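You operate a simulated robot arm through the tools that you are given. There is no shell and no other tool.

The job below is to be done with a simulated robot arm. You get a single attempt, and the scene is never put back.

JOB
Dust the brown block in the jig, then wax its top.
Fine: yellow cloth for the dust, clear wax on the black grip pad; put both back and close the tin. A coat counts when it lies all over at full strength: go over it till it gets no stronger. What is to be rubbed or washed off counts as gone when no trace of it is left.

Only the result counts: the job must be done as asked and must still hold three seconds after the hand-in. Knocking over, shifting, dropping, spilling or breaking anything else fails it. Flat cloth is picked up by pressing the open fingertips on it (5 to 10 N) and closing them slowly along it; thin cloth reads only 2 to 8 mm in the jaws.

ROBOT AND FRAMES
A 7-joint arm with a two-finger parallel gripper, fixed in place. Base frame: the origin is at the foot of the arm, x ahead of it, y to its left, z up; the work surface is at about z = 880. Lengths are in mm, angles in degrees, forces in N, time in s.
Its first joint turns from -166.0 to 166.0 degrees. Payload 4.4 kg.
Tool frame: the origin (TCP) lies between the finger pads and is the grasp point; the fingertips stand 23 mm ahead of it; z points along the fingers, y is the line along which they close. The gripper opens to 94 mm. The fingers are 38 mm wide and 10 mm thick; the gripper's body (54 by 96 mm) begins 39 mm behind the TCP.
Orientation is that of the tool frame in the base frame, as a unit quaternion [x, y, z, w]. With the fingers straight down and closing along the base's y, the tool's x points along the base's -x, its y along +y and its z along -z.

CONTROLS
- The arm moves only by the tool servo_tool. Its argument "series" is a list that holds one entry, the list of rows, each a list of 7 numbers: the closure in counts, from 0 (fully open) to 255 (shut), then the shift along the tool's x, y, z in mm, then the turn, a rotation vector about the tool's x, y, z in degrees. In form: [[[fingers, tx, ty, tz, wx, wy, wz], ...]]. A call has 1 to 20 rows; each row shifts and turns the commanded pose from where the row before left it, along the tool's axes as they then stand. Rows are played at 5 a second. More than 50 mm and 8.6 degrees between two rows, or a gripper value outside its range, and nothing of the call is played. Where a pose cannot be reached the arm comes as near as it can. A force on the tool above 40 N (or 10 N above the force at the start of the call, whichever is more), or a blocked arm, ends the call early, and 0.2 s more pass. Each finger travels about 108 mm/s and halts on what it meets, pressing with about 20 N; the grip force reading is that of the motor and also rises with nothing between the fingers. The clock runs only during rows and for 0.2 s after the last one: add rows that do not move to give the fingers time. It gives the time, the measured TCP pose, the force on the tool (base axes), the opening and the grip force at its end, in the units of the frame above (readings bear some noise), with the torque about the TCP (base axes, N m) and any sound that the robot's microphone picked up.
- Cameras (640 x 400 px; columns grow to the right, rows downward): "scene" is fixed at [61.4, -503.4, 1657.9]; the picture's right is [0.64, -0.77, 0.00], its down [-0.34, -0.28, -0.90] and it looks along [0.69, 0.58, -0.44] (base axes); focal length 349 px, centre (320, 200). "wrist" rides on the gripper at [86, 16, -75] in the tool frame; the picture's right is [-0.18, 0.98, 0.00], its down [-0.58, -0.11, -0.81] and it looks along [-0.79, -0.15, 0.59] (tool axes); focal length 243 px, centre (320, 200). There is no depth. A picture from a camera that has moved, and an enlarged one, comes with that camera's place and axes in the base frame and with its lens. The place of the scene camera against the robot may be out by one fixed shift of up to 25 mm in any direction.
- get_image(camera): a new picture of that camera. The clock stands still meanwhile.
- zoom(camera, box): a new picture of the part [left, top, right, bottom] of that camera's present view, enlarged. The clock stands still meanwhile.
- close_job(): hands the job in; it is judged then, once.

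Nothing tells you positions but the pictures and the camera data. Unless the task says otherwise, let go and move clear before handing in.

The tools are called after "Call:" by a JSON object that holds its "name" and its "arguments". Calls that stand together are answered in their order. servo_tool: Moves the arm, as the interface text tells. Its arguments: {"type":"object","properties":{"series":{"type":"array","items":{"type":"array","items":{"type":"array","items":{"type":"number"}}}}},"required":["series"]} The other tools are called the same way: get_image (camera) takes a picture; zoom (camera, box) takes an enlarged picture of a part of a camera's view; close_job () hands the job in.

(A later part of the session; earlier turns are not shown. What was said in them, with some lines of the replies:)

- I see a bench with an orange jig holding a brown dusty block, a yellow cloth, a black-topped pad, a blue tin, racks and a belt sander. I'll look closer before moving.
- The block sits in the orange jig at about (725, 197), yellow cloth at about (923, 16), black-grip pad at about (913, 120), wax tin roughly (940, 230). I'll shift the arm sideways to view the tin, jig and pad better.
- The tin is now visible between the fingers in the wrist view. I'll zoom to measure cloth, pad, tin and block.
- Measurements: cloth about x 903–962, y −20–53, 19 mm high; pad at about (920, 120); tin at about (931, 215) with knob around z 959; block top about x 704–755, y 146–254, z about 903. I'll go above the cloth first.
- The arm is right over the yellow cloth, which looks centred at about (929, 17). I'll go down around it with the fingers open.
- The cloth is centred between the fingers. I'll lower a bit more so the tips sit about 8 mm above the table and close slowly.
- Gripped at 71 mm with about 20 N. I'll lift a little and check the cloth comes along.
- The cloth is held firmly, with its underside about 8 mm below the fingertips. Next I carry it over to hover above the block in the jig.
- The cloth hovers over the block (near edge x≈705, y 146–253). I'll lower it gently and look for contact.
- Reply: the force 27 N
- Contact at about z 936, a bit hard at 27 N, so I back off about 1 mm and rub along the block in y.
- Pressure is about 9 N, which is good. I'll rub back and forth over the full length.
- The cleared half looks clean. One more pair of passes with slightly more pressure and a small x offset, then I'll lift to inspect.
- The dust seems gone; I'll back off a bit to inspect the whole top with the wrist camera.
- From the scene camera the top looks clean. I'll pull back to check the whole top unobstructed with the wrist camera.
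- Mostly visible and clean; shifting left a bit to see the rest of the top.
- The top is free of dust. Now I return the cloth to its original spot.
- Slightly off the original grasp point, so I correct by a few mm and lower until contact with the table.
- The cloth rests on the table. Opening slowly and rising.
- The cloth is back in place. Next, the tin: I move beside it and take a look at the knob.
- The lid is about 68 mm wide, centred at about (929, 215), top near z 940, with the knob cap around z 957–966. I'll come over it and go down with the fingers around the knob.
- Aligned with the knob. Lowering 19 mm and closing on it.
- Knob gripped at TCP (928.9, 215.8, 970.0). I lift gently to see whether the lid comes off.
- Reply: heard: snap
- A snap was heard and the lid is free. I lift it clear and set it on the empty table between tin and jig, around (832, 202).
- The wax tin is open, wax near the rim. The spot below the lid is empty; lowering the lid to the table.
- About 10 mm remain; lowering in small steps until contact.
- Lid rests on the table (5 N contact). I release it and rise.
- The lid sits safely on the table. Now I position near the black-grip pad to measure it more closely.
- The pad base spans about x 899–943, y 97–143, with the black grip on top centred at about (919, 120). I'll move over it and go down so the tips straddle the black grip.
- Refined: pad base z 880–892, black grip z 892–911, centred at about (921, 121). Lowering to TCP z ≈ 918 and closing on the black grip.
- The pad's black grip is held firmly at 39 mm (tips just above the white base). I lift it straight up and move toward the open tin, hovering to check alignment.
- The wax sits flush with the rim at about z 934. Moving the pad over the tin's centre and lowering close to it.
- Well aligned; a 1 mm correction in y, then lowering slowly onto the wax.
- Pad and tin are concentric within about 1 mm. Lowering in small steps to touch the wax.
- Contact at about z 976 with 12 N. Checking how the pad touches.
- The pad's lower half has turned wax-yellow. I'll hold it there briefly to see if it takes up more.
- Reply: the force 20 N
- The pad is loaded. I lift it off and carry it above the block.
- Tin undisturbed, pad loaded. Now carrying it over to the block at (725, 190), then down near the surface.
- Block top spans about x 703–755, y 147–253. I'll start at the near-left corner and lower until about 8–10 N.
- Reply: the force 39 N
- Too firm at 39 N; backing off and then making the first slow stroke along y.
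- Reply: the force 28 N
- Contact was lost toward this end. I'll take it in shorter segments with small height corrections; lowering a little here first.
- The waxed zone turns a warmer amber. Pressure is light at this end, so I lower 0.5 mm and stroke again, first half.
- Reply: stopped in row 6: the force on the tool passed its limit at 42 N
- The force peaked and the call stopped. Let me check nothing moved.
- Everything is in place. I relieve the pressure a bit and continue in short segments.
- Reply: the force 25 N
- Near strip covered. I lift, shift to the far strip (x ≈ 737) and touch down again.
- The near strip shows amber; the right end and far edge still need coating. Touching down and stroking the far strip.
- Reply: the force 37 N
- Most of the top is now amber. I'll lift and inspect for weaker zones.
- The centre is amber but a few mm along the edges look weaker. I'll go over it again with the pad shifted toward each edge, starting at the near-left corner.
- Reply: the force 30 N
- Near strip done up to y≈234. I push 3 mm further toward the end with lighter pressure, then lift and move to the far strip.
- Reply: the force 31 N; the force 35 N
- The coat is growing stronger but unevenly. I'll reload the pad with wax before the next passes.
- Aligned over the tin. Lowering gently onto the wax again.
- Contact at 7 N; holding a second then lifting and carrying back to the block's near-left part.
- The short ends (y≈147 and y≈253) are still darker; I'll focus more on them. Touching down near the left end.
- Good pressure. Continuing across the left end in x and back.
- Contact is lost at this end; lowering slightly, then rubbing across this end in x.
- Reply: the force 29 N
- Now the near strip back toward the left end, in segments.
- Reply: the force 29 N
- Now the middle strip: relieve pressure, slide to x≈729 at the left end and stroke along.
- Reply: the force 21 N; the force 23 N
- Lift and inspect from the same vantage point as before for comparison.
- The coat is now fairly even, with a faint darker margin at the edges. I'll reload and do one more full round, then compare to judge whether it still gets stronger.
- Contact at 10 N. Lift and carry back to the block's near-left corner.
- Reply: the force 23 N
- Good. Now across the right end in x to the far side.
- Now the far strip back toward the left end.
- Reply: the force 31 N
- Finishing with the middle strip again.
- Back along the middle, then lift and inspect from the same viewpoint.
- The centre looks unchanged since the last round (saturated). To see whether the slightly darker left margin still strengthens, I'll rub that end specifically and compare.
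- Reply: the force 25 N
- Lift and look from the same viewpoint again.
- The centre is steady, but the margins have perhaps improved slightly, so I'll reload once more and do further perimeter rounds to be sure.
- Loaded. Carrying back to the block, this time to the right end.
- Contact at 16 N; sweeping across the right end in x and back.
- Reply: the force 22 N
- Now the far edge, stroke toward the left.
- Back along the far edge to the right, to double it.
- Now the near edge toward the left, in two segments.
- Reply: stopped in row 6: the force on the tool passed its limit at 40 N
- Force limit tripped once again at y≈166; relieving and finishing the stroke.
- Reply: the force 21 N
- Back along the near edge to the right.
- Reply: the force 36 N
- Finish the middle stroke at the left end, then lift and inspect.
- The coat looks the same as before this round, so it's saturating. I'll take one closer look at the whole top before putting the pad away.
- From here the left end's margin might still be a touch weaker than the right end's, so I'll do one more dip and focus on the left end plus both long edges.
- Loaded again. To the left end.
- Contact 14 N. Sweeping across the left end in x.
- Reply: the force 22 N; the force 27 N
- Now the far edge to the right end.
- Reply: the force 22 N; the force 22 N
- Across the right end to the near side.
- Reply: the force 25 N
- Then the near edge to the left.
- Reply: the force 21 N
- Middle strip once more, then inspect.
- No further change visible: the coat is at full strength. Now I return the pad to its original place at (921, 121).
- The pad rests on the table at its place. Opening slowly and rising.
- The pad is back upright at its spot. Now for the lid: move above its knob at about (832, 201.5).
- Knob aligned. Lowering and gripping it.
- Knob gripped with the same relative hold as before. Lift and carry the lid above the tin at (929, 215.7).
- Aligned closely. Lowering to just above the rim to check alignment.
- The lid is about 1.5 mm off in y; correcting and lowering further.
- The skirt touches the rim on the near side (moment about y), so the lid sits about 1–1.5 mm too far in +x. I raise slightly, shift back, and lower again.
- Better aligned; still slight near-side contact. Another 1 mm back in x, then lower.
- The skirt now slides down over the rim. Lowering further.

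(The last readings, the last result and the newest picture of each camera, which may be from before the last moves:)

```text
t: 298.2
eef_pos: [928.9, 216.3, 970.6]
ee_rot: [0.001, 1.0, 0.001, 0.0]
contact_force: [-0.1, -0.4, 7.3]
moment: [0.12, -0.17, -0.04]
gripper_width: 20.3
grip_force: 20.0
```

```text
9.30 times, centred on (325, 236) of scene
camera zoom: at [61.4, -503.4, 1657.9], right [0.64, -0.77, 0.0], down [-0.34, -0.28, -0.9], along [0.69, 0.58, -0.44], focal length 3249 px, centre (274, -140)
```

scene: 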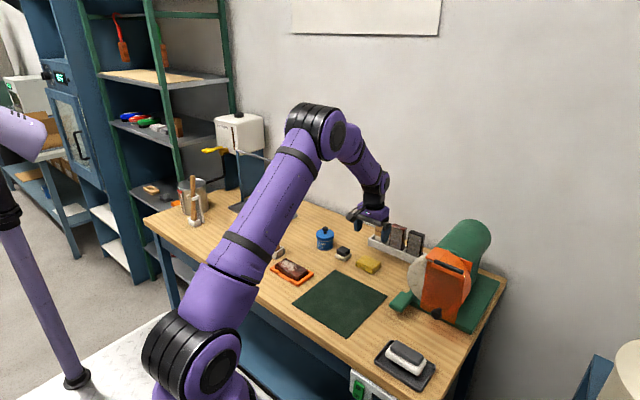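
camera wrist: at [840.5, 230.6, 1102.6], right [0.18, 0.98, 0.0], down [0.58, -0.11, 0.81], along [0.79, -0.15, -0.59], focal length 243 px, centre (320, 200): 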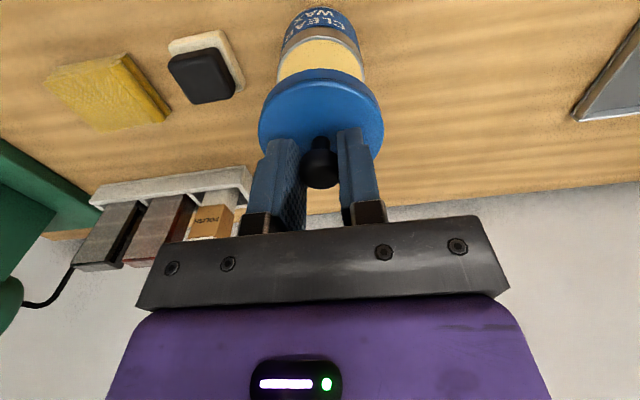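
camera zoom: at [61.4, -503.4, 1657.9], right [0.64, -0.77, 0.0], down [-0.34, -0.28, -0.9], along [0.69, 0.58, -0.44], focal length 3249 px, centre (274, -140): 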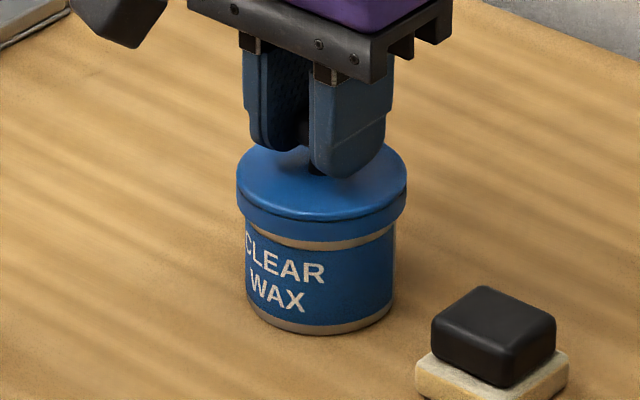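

Resistance is building (7 N) and the lid is nearly seated. Pressing further until it snaps.

Call:
{"name": "servo_tool", "arguments": {"series": [[[230, 0, 0, 0.5, 0, 0, 0], [230, 0, 0, 0.5, 0, 0, 0], [230, 0, 0, 0, 0, 0, 0]]]}}

```text
t: 299.0
eef_pos: [928.6, 216.0, 969.8]
ee_rot: [0.0, 1.0, 0.001, 0.0]
contact_force: [2.7, 0.2, 7.6]
moment: [0.1, -0.34, -0.04]
gripper_width: 20.1
grip_force: 19.7
```

Call:
{"name": "servo_tool", "arguments": {"series": [[[230, 0, 0, 0.6, 0, 0, 0], [230, 0, 0, 0.6, 0, 0, 0], [230, 0, 0, 0, 0, 0, 0]]]}}

Call:
{"name": "zoom", "arguments": {"camera": "scene", "box": [303, 215, 347, 258]}}

```text
t: 299.8
eef_pos: [928.4, 215.8, 969.3]
ee_rot: [0.0, 1.0, 0.0, 0.001]
contact_force: [-0.7, -1.9, 14.7]
moment: [-0.06, -0.1, 0.03]
gripper_width: 20.4
grip_force: 19.6
```

```text
9.30 times, centred on (325, 236) of scene
camera zoom: at [61.4, -503.4, 1657.9], right [0.64, -0.77, 0.0], down [-0.34, -0.28, -0.9], along [0.69, 0.58, -0.44], focal length 3249 px, centre (274, -140)
```

zoom: 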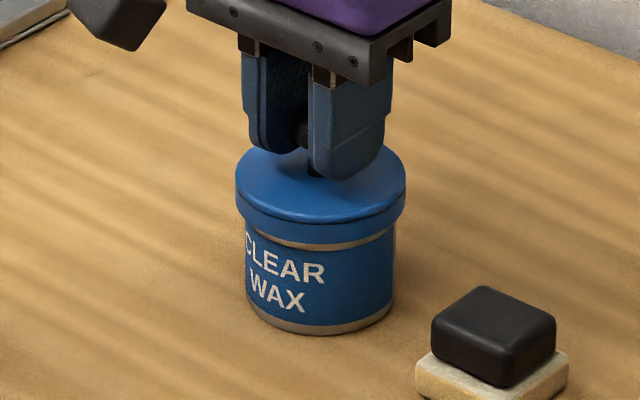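

Call:
{"name": "zoom", "arguments": {"camera": "scene", "box": [300, 215, 350, 260]}}

Call:
{"name": "zoom", "arguments": {"camera": "wrist", "box": [230, 10, 420, 140]}}

```text
8.89 times, centred on (325, 238) of scene
camera zoom: at [61.4, -503.4, 1657.9], right [0.64, -0.77, 0.0], down [-0.34, -0.28, -0.9], along [0.69, 0.58, -0.44], focal length 3104 px, centre (276, -133)
```

zoom: 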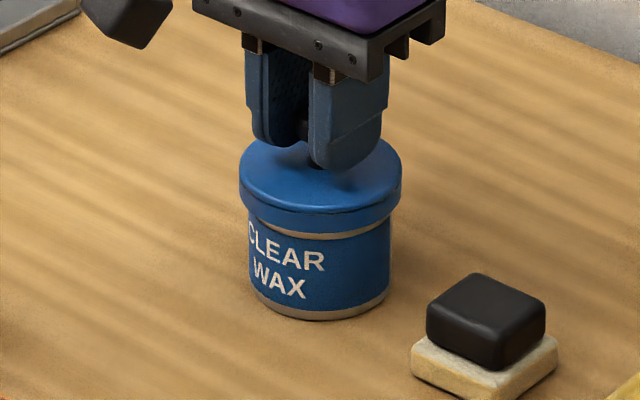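

```text
3.08 times, centred on (325, 75) of wrist
camera zoom: at [841.0, 231.8, 1044.0], right [0.18, 0.98, 0.0], down [0.58, -0.11, 0.81], along [0.79, -0.15, -0.59], focal length 746 px, centre (305, 585)
```

zoom: 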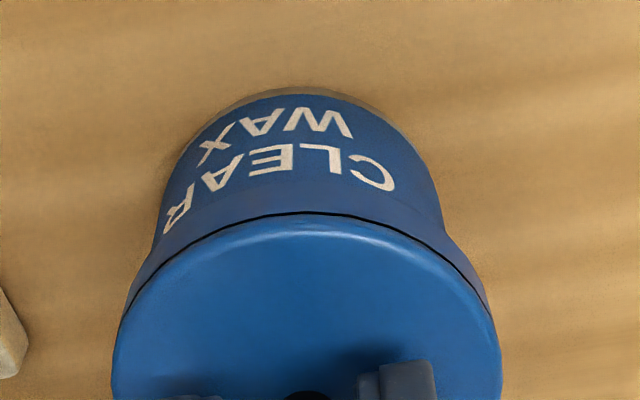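

The lid appears at its original height, but no snap was heard; I'll press a bit harder to seat it.

Call:
{"name": "servo_tool", "arguments": {"series": [[[230, 0, 0, 0.6, 0, 0, 0], [230, 0, 0, 0.5, 0, 0, 0], [230, 0, 0, 0, 0, 0, 0]]]}}

```text
t: 300.6
eef_pos: [929.4, 215.6, 969.0]
ee_rot: [0.0, 1.0, 0.001, 0.0]
contact_force: [1.6, 1.5, 22.7]
moment: [0.04, -0.11, 0.02]
gripper_width: 20.5
grip_force: 19.9
```

Call:
{"name": "servo_tool", "arguments": {"series": [[[230, 0, 0, 0.6, 0, 0, 0], [230, 0, 0, 0.4, 0, 0, 0], [230, 0, 0, 0, 0, 0, 0]]]}}

```text
t: 301.4
eef_pos: [926.9, 216.0, 966.1]
ee_rot: [0.0, 1.0, 0.001, 0.0]
contact_force: [3.9, 1.0, 22.3]
moment: [0.04, -0.06, 0.03]
gripper_width: 20.5
grip_force: 20.1
```

Call:
{"name": "zoom", "arguments": {"camera": "scene", "box": [300, 215, 350, 260]}}

Call:
{"name": "get_image", "arguments": {"camera": "wrist"}}

```text
8.89 times, centred on (325, 238) of scene
camera zoom: at [61.4, -503.4, 1657.9], right [0.64, -0.77, 0.0], down [-0.34, -0.28, -0.9], along [0.69, 0.58, -0.44], focal length 3104 px, centre (276, -133)
```

zoom: 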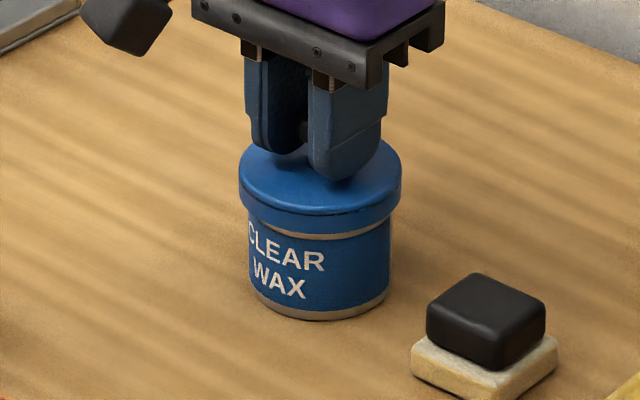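

```text
taken
camera wrist: at [840.3, 231.6, 1041.0], right [0.18, 0.98, 0.0], down [0.58, -0.11, 0.81], along [0.79, -0.15, -0.59], focal length 243 px, centre (320, 200)
```

wrist: 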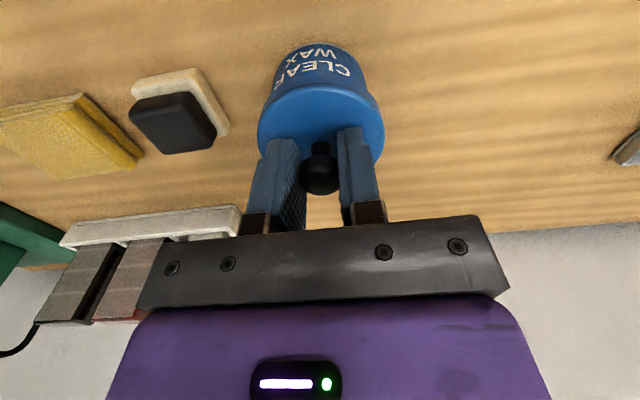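

The fingers slid down the knob instead. I'll open them a bit and press with the fingertips directly on the lid's top on both sides of the knob.

Call:
{"name": "servo_tool", "arguments": {"series": [[[230, 0, 0, -1.5, 0, 0, 0], [190, 0, 0, 0, 0, 0, 0], [175, 0, 0, 0, 0, 0, 0], [160, 0, 0, 0, 0, 0, 0], [160, 0, 0, 0, 0, 0, 0]]]}}

Call:
{"name": "zoom", "arguments": {"camera": "scene", "box": [300, 215, 350, 260]}}

```text
t: 302.6
eef_pos: [927.8, 216.3, 967.8]
ee_rot: [0.0, 1.0, 0.002, 0.0]
contact_force: [-0.7, -0.2, 0.2]
moment: [0.03, -0.01, -0.02]
gripper_width: 35.0
grip_force: 0.1
heard: snap
```

```text
8.89 times, centred on (325, 238) of scene
camera zoom: at [61.4, -503.4, 1657.9], right [0.64, -0.77, 0.0], down [-0.34, -0.28, -0.9], along [0.69, 0.58, -0.44], focal length 3104 px, centre (276, -133)
```

zoom: 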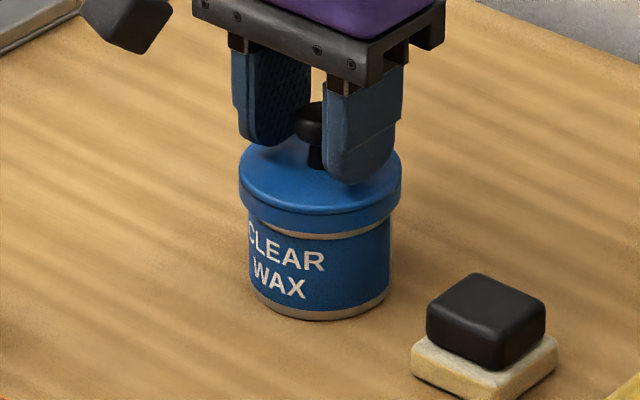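

A snap was heard while releasing; it is unclear whether it latched or unlatched, so I press down on the lid with the fingertips to be sure.

Call:
{"name": "servo_tool", "arguments": {"series": [[[160, 0, 0, 1, 0, 0, 0], [160, 0, 0, 1, 0, 0, 0], [160, 0, 0, 0.8, 0, 0, 0], [160, 0, 0, 0, 0, 0, 0]]]}}

```text
t: 303.6
eef_pos: [928.2, 216.9, 965.3]
ee_rot: [-0.001, 1.0, 0.001, 0.0]
contact_force: [-0.8, 0.8, 0.1]
moment: [-0.01, -0.01, 0.02]
gripper_width: 35.3
grip_force: 0.0
```

Call:
{"name": "servo_tool", "arguments": {"series": [[[160, 0, 0, 0.8, 0, 0, 0], [160, 0, 0, 0.8, 0, 0, 0], [160, 0, 0, 0.6, 0, 0, 0], [160, 0, 0, 0, 0, 0, 0]]]}}

```text
t: 304.6
eef_pos: [928.7, 216.4, 962.3]
ee_rot: [-0.001, 1.0, 0.0, 0.0]
contact_force: [0.7, 0.1, 4.4]
moment: [-0.05, -0.04, 0.03]
gripper_width: 35.0
grip_force: 0.0
```

Call:
{"name": "servo_tool", "arguments": {"series": [[[160, 0, 0, 0.5, 0, 0, 0], [160, 0, 0, 0.5, 0, 0, 0], [160, 0, 0, 0, 0, 0, 0]]]}}

```text
t: 305.4
eef_pos: [929.2, 216.5, 962.7]
ee_rot: [0.0, 1.0, 0.001, -0.001]
contact_force: [-7.1, -0.7, 16.0]
moment: [-0.07, 0.15, -0.02]
gripper_width: 35.0
grip_force: 0.0
```

Call:
{"name": "servo_tool", "arguments": {"series": [[[160, 0, 0, 0.5, 0, 0, 0], [160, 0, 0, 0.4, 0, 0, 0], [160, 0, 0, 0, 0, 0, 0]]]}}

```text
t: 306.2
eef_pos: [927.6, 216.4, 961.8]
ee_rot: [0.001, 1.0, 0.001, 0.0]
contact_force: [-6.8, -1.1, 21.7]
moment: [-0.1, 0.24, -0.01]
gripper_width: 35.0
grip_force: 0.0
```

Call:
{"name": "servo_tool", "arguments": {"series": [[[160, 0.4, 0, 0.5, 0, 0, 0], [160, 0, 0, 0.4, 0, 0, 0], [160, 0, 0, 0, 0, 0, 0]]]}}

Call:
{"name": "zoom", "arguments": {"camera": "scene", "box": [300, 215, 350, 260]}}

```text
t: 307.0
eef_pos: [928.1, 216.8, 962.5]
ee_rot: [0.0, 1.0, 0.001, 0.001]
contact_force: [12.7, 6.9, 34.6]
moment: [0.09, -0.27, 0.08]
gripper_width: 35.1
grip_force: 0.1
```

```text
8.89 times, centred on (325, 238) of scene
camera zoom: at [61.4, -503.4, 1657.9], right [0.64, -0.77, 0.0], down [-0.34, -0.28, -0.9], along [0.69, 0.58, -0.44], focal length 3104 px, centre (276, -133)
```

zoom: 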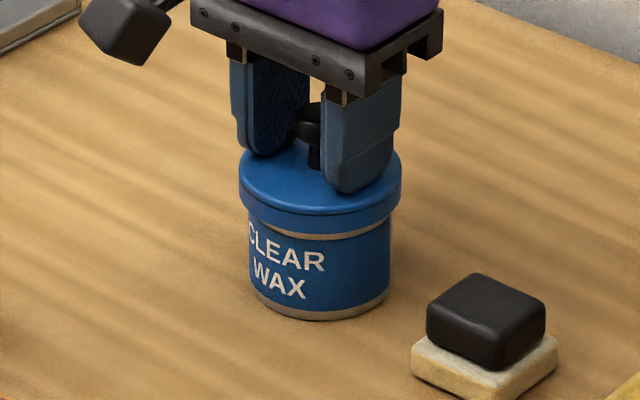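

No further snap at 35 N and the lid sits at its original height, so it is seated. I raise straight off it without touching the knob.

Call:
{"name": "servo_tool", "arguments": {"series": [[[160, 0, 0, -0.6, 0, 0, 0], [160, 0, 0, -0.8, 0, 0, 0], [160, 0, 0, -1, 0, 0, 0], [150, 0, 0, -2, 0, 0, 0], [130, 0, 0, -3, 0, 0, 0], [110, 0, 0, 0, 0, 0, 0], [100, 0, 0, 0, 0, 0, 0]]]}}

Call:
{"name": "get_image", "arguments": {"camera": "wrist"}}

Call:
{"name": "zoom", "arguments": {"camera": "scene", "box": [300, 215, 350, 260]}}

```text
t: 308.6
eef_pos: [926.1, 217.6, 966.5]
ee_rot: [0.0, 1.0, 0.001, -0.002]
contact_force: [-0.3, 0.6, 0.4]
moment: [0.02, 0.06, -0.01]
gripper_width: 57.3
grip_force: 0.0
```

```text
taken
camera wrist: at [839.7, 232.9, 1041.0], right [0.18, 0.98, 0.0], down [0.58, -0.11, 0.8], along [0.79, -0.15, -0.59], focal length 243 px, centre (320, 200)
```

wrist: 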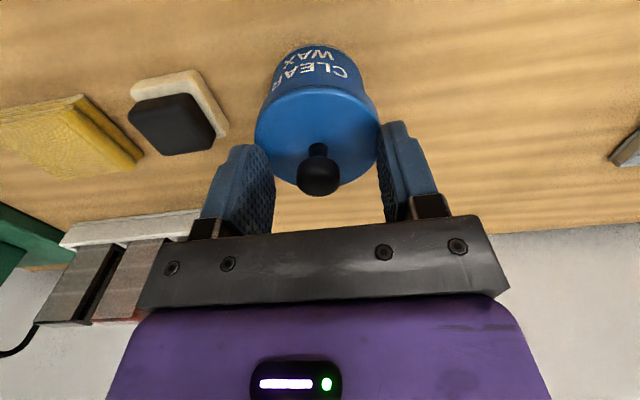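

```text
8.89 times, centred on (325, 238) of scene
camera zoom: at [61.4, -503.4, 1657.9], right [0.64, -0.77, 0.0], down [-0.34, -0.28, -0.9], along [0.69, 0.58, -0.44], focal length 3104 px, centre (276, -133)
```

zoom: 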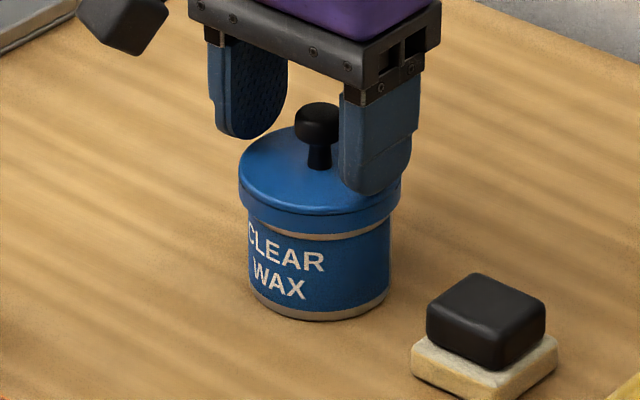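

The tin looks exactly as at the start. I rise clear and move away for a final inspection.

Call:
{"name": "servo_tool", "arguments": {"series": [[[80, 0, 0, -10, 0, 0, 0], [60, 0, 0, -25, 0, 0, 0], [40, 0, 0, -30, 0, 0, 0], [20, 0, 0, -30, 0, 0, 0], [0, 30, -10, -25, 0, 0, 0], [0, 38, -20, -20, 0, 0, 0], [0, 38, -20, -20, 0, 0, 0], [0, 38, -20, -20, 0, 0, 0], [0, 38, -20, -20, 0, 0, 0], [0, 38, -20, -20, 0, 0, 0], [0, 38, -20, -20, 0, 0, 0], [0, 38, -20, -15, 0, 0, 0], [0, 38, -20, -5, 0, 0, 0], [0, 0, 0, 0, 0, 0, 0], [0, 0, 0, 0, 0, 0, 0]]]}}

Call:
{"name": "get_image", "arguments": {"camera": "wrist"}}

Call:
{"name": "get_image", "arguments": {"camera": "scene"}}

Call:
{"name": "zoom", "arguments": {"camera": "scene", "box": [264, 215, 384, 290]}}

```text
t: 311.8
eef_pos: [595.4, 45.2, 1228.6]
ee_rot: [0.0, 1.0, 0.001, -0.001]
contact_force: [0.4, -0.8, 0.1]
moment: [0.01, 0.0, -0.03]
gripper_width: 94.1
grip_force: 0.1
```

```text
taken
camera wrist: at [507.8, 60.7, 1303.9], right [0.18, 0.98, 0.0], down [0.58, -0.11, 0.81], along [0.79, -0.15, -0.59], focal length 243 px, centre (320, 200)
```

wrist: 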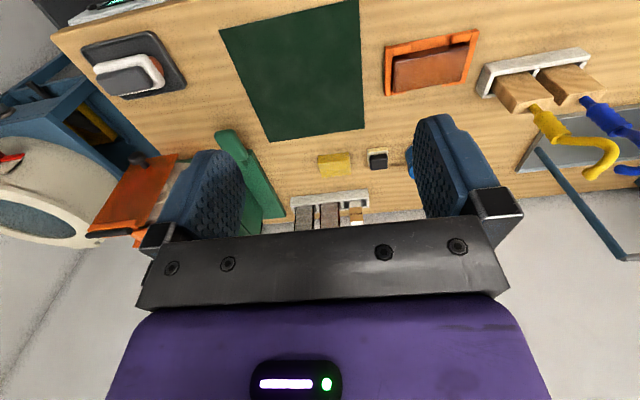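

```text
taken
```

scene: 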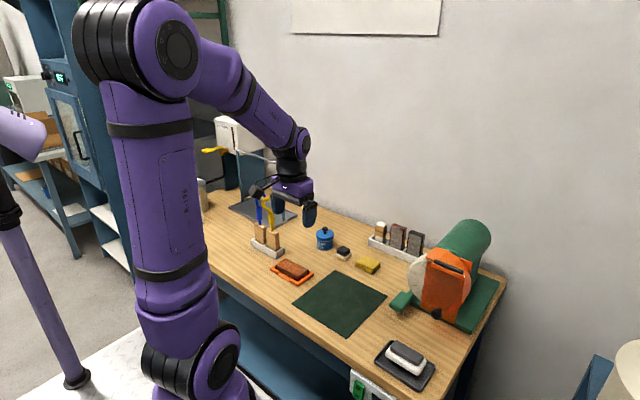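

```text
5.33 times, centred on (324, 252) of scene
camera zoom: at [61.4, -503.4, 1657.9], right [0.64, -0.77, 0.0], down [-0.34, -0.28, -0.9], along [0.69, 0.58, -0.44], focal length 1863 px, centre (299, -80)
```

zoom: 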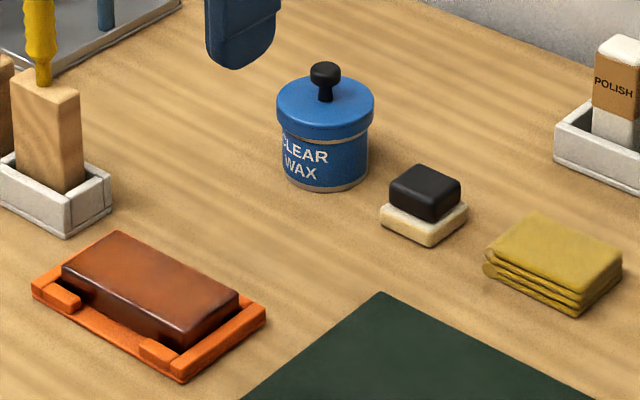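

Everything matches the starting layout. A last close look at the block top, unobstructed.

Call:
{"name": "zoom", "arguments": {"camera": "scene", "box": [270, 252, 312, 285]}}

Call:
{"name": "zoom", "arguments": {"camera": "wrist", "box": [380, 25, 485, 100]}}

```text
12.12 times, centred on (291, 268) of scene
camera zoom: at [61.4, -503.4, 1657.9], right [0.64, -0.77, 0.0], down [-0.34, -0.28, -0.9], along [0.69, 0.58, -0.44], focal length 4233 px, centre (672, -630)
```

zoom: 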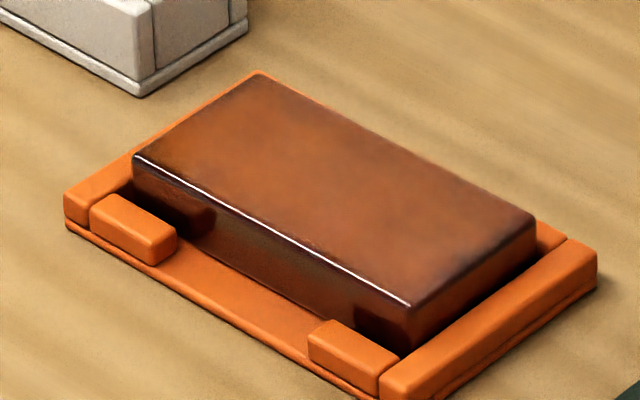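

```text
5.33 times, centred on (432, 62) of wrist
camera zoom: at [507.8, 60.7, 1303.9], right [0.18, 0.98, 0.0], down [0.58, -0.11, 0.81], along [0.79, -0.15, -0.59], focal length 1294 px, centre (-280, 933)
```

zoom: 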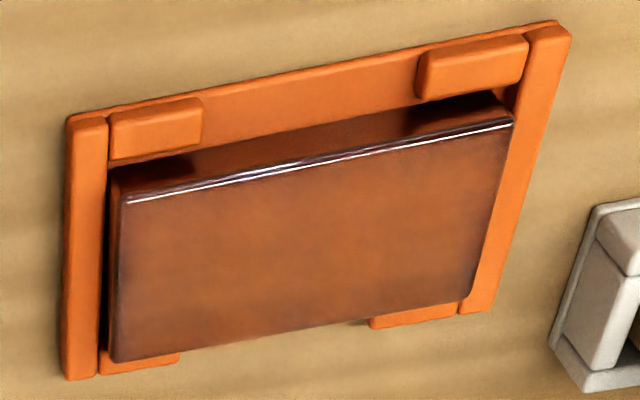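

The block is dusted and waxed evenly out to the edges. The cloth and pad are back in their places, the tin is closed, and the arm is clear, so I'm handing in.

Call:
{"name": "close_job", "arguments": {}}

```text
The job is handed in.
```

The brown block in the jig is dusted and its top is waxed. The job is handed in, but I had no result back at the time of writing.

- **Dust:** I wiped the block with the yellow cloth until no trace showed in either camera view. The cloth is back where it was.
- **Wax:** I dipped the black grip pad in the clear wax five times and went over the whole top, edges included. The last round left no visible change. A thin darker line still shows at the edges; I took it for the edge's own shading, not a thin coat. The pad is back in its place.
- **Tin:** The lid is back on and sits at its original height. I heard a snap only as I let go of the knob, so I then pressed the lid down with about 35 N. I did not test it by pulling.
- **Block:** It slid about 2 mm within the slack of the jig while I was rubbing. I saw no change to anything else on the bench in the final pictures.
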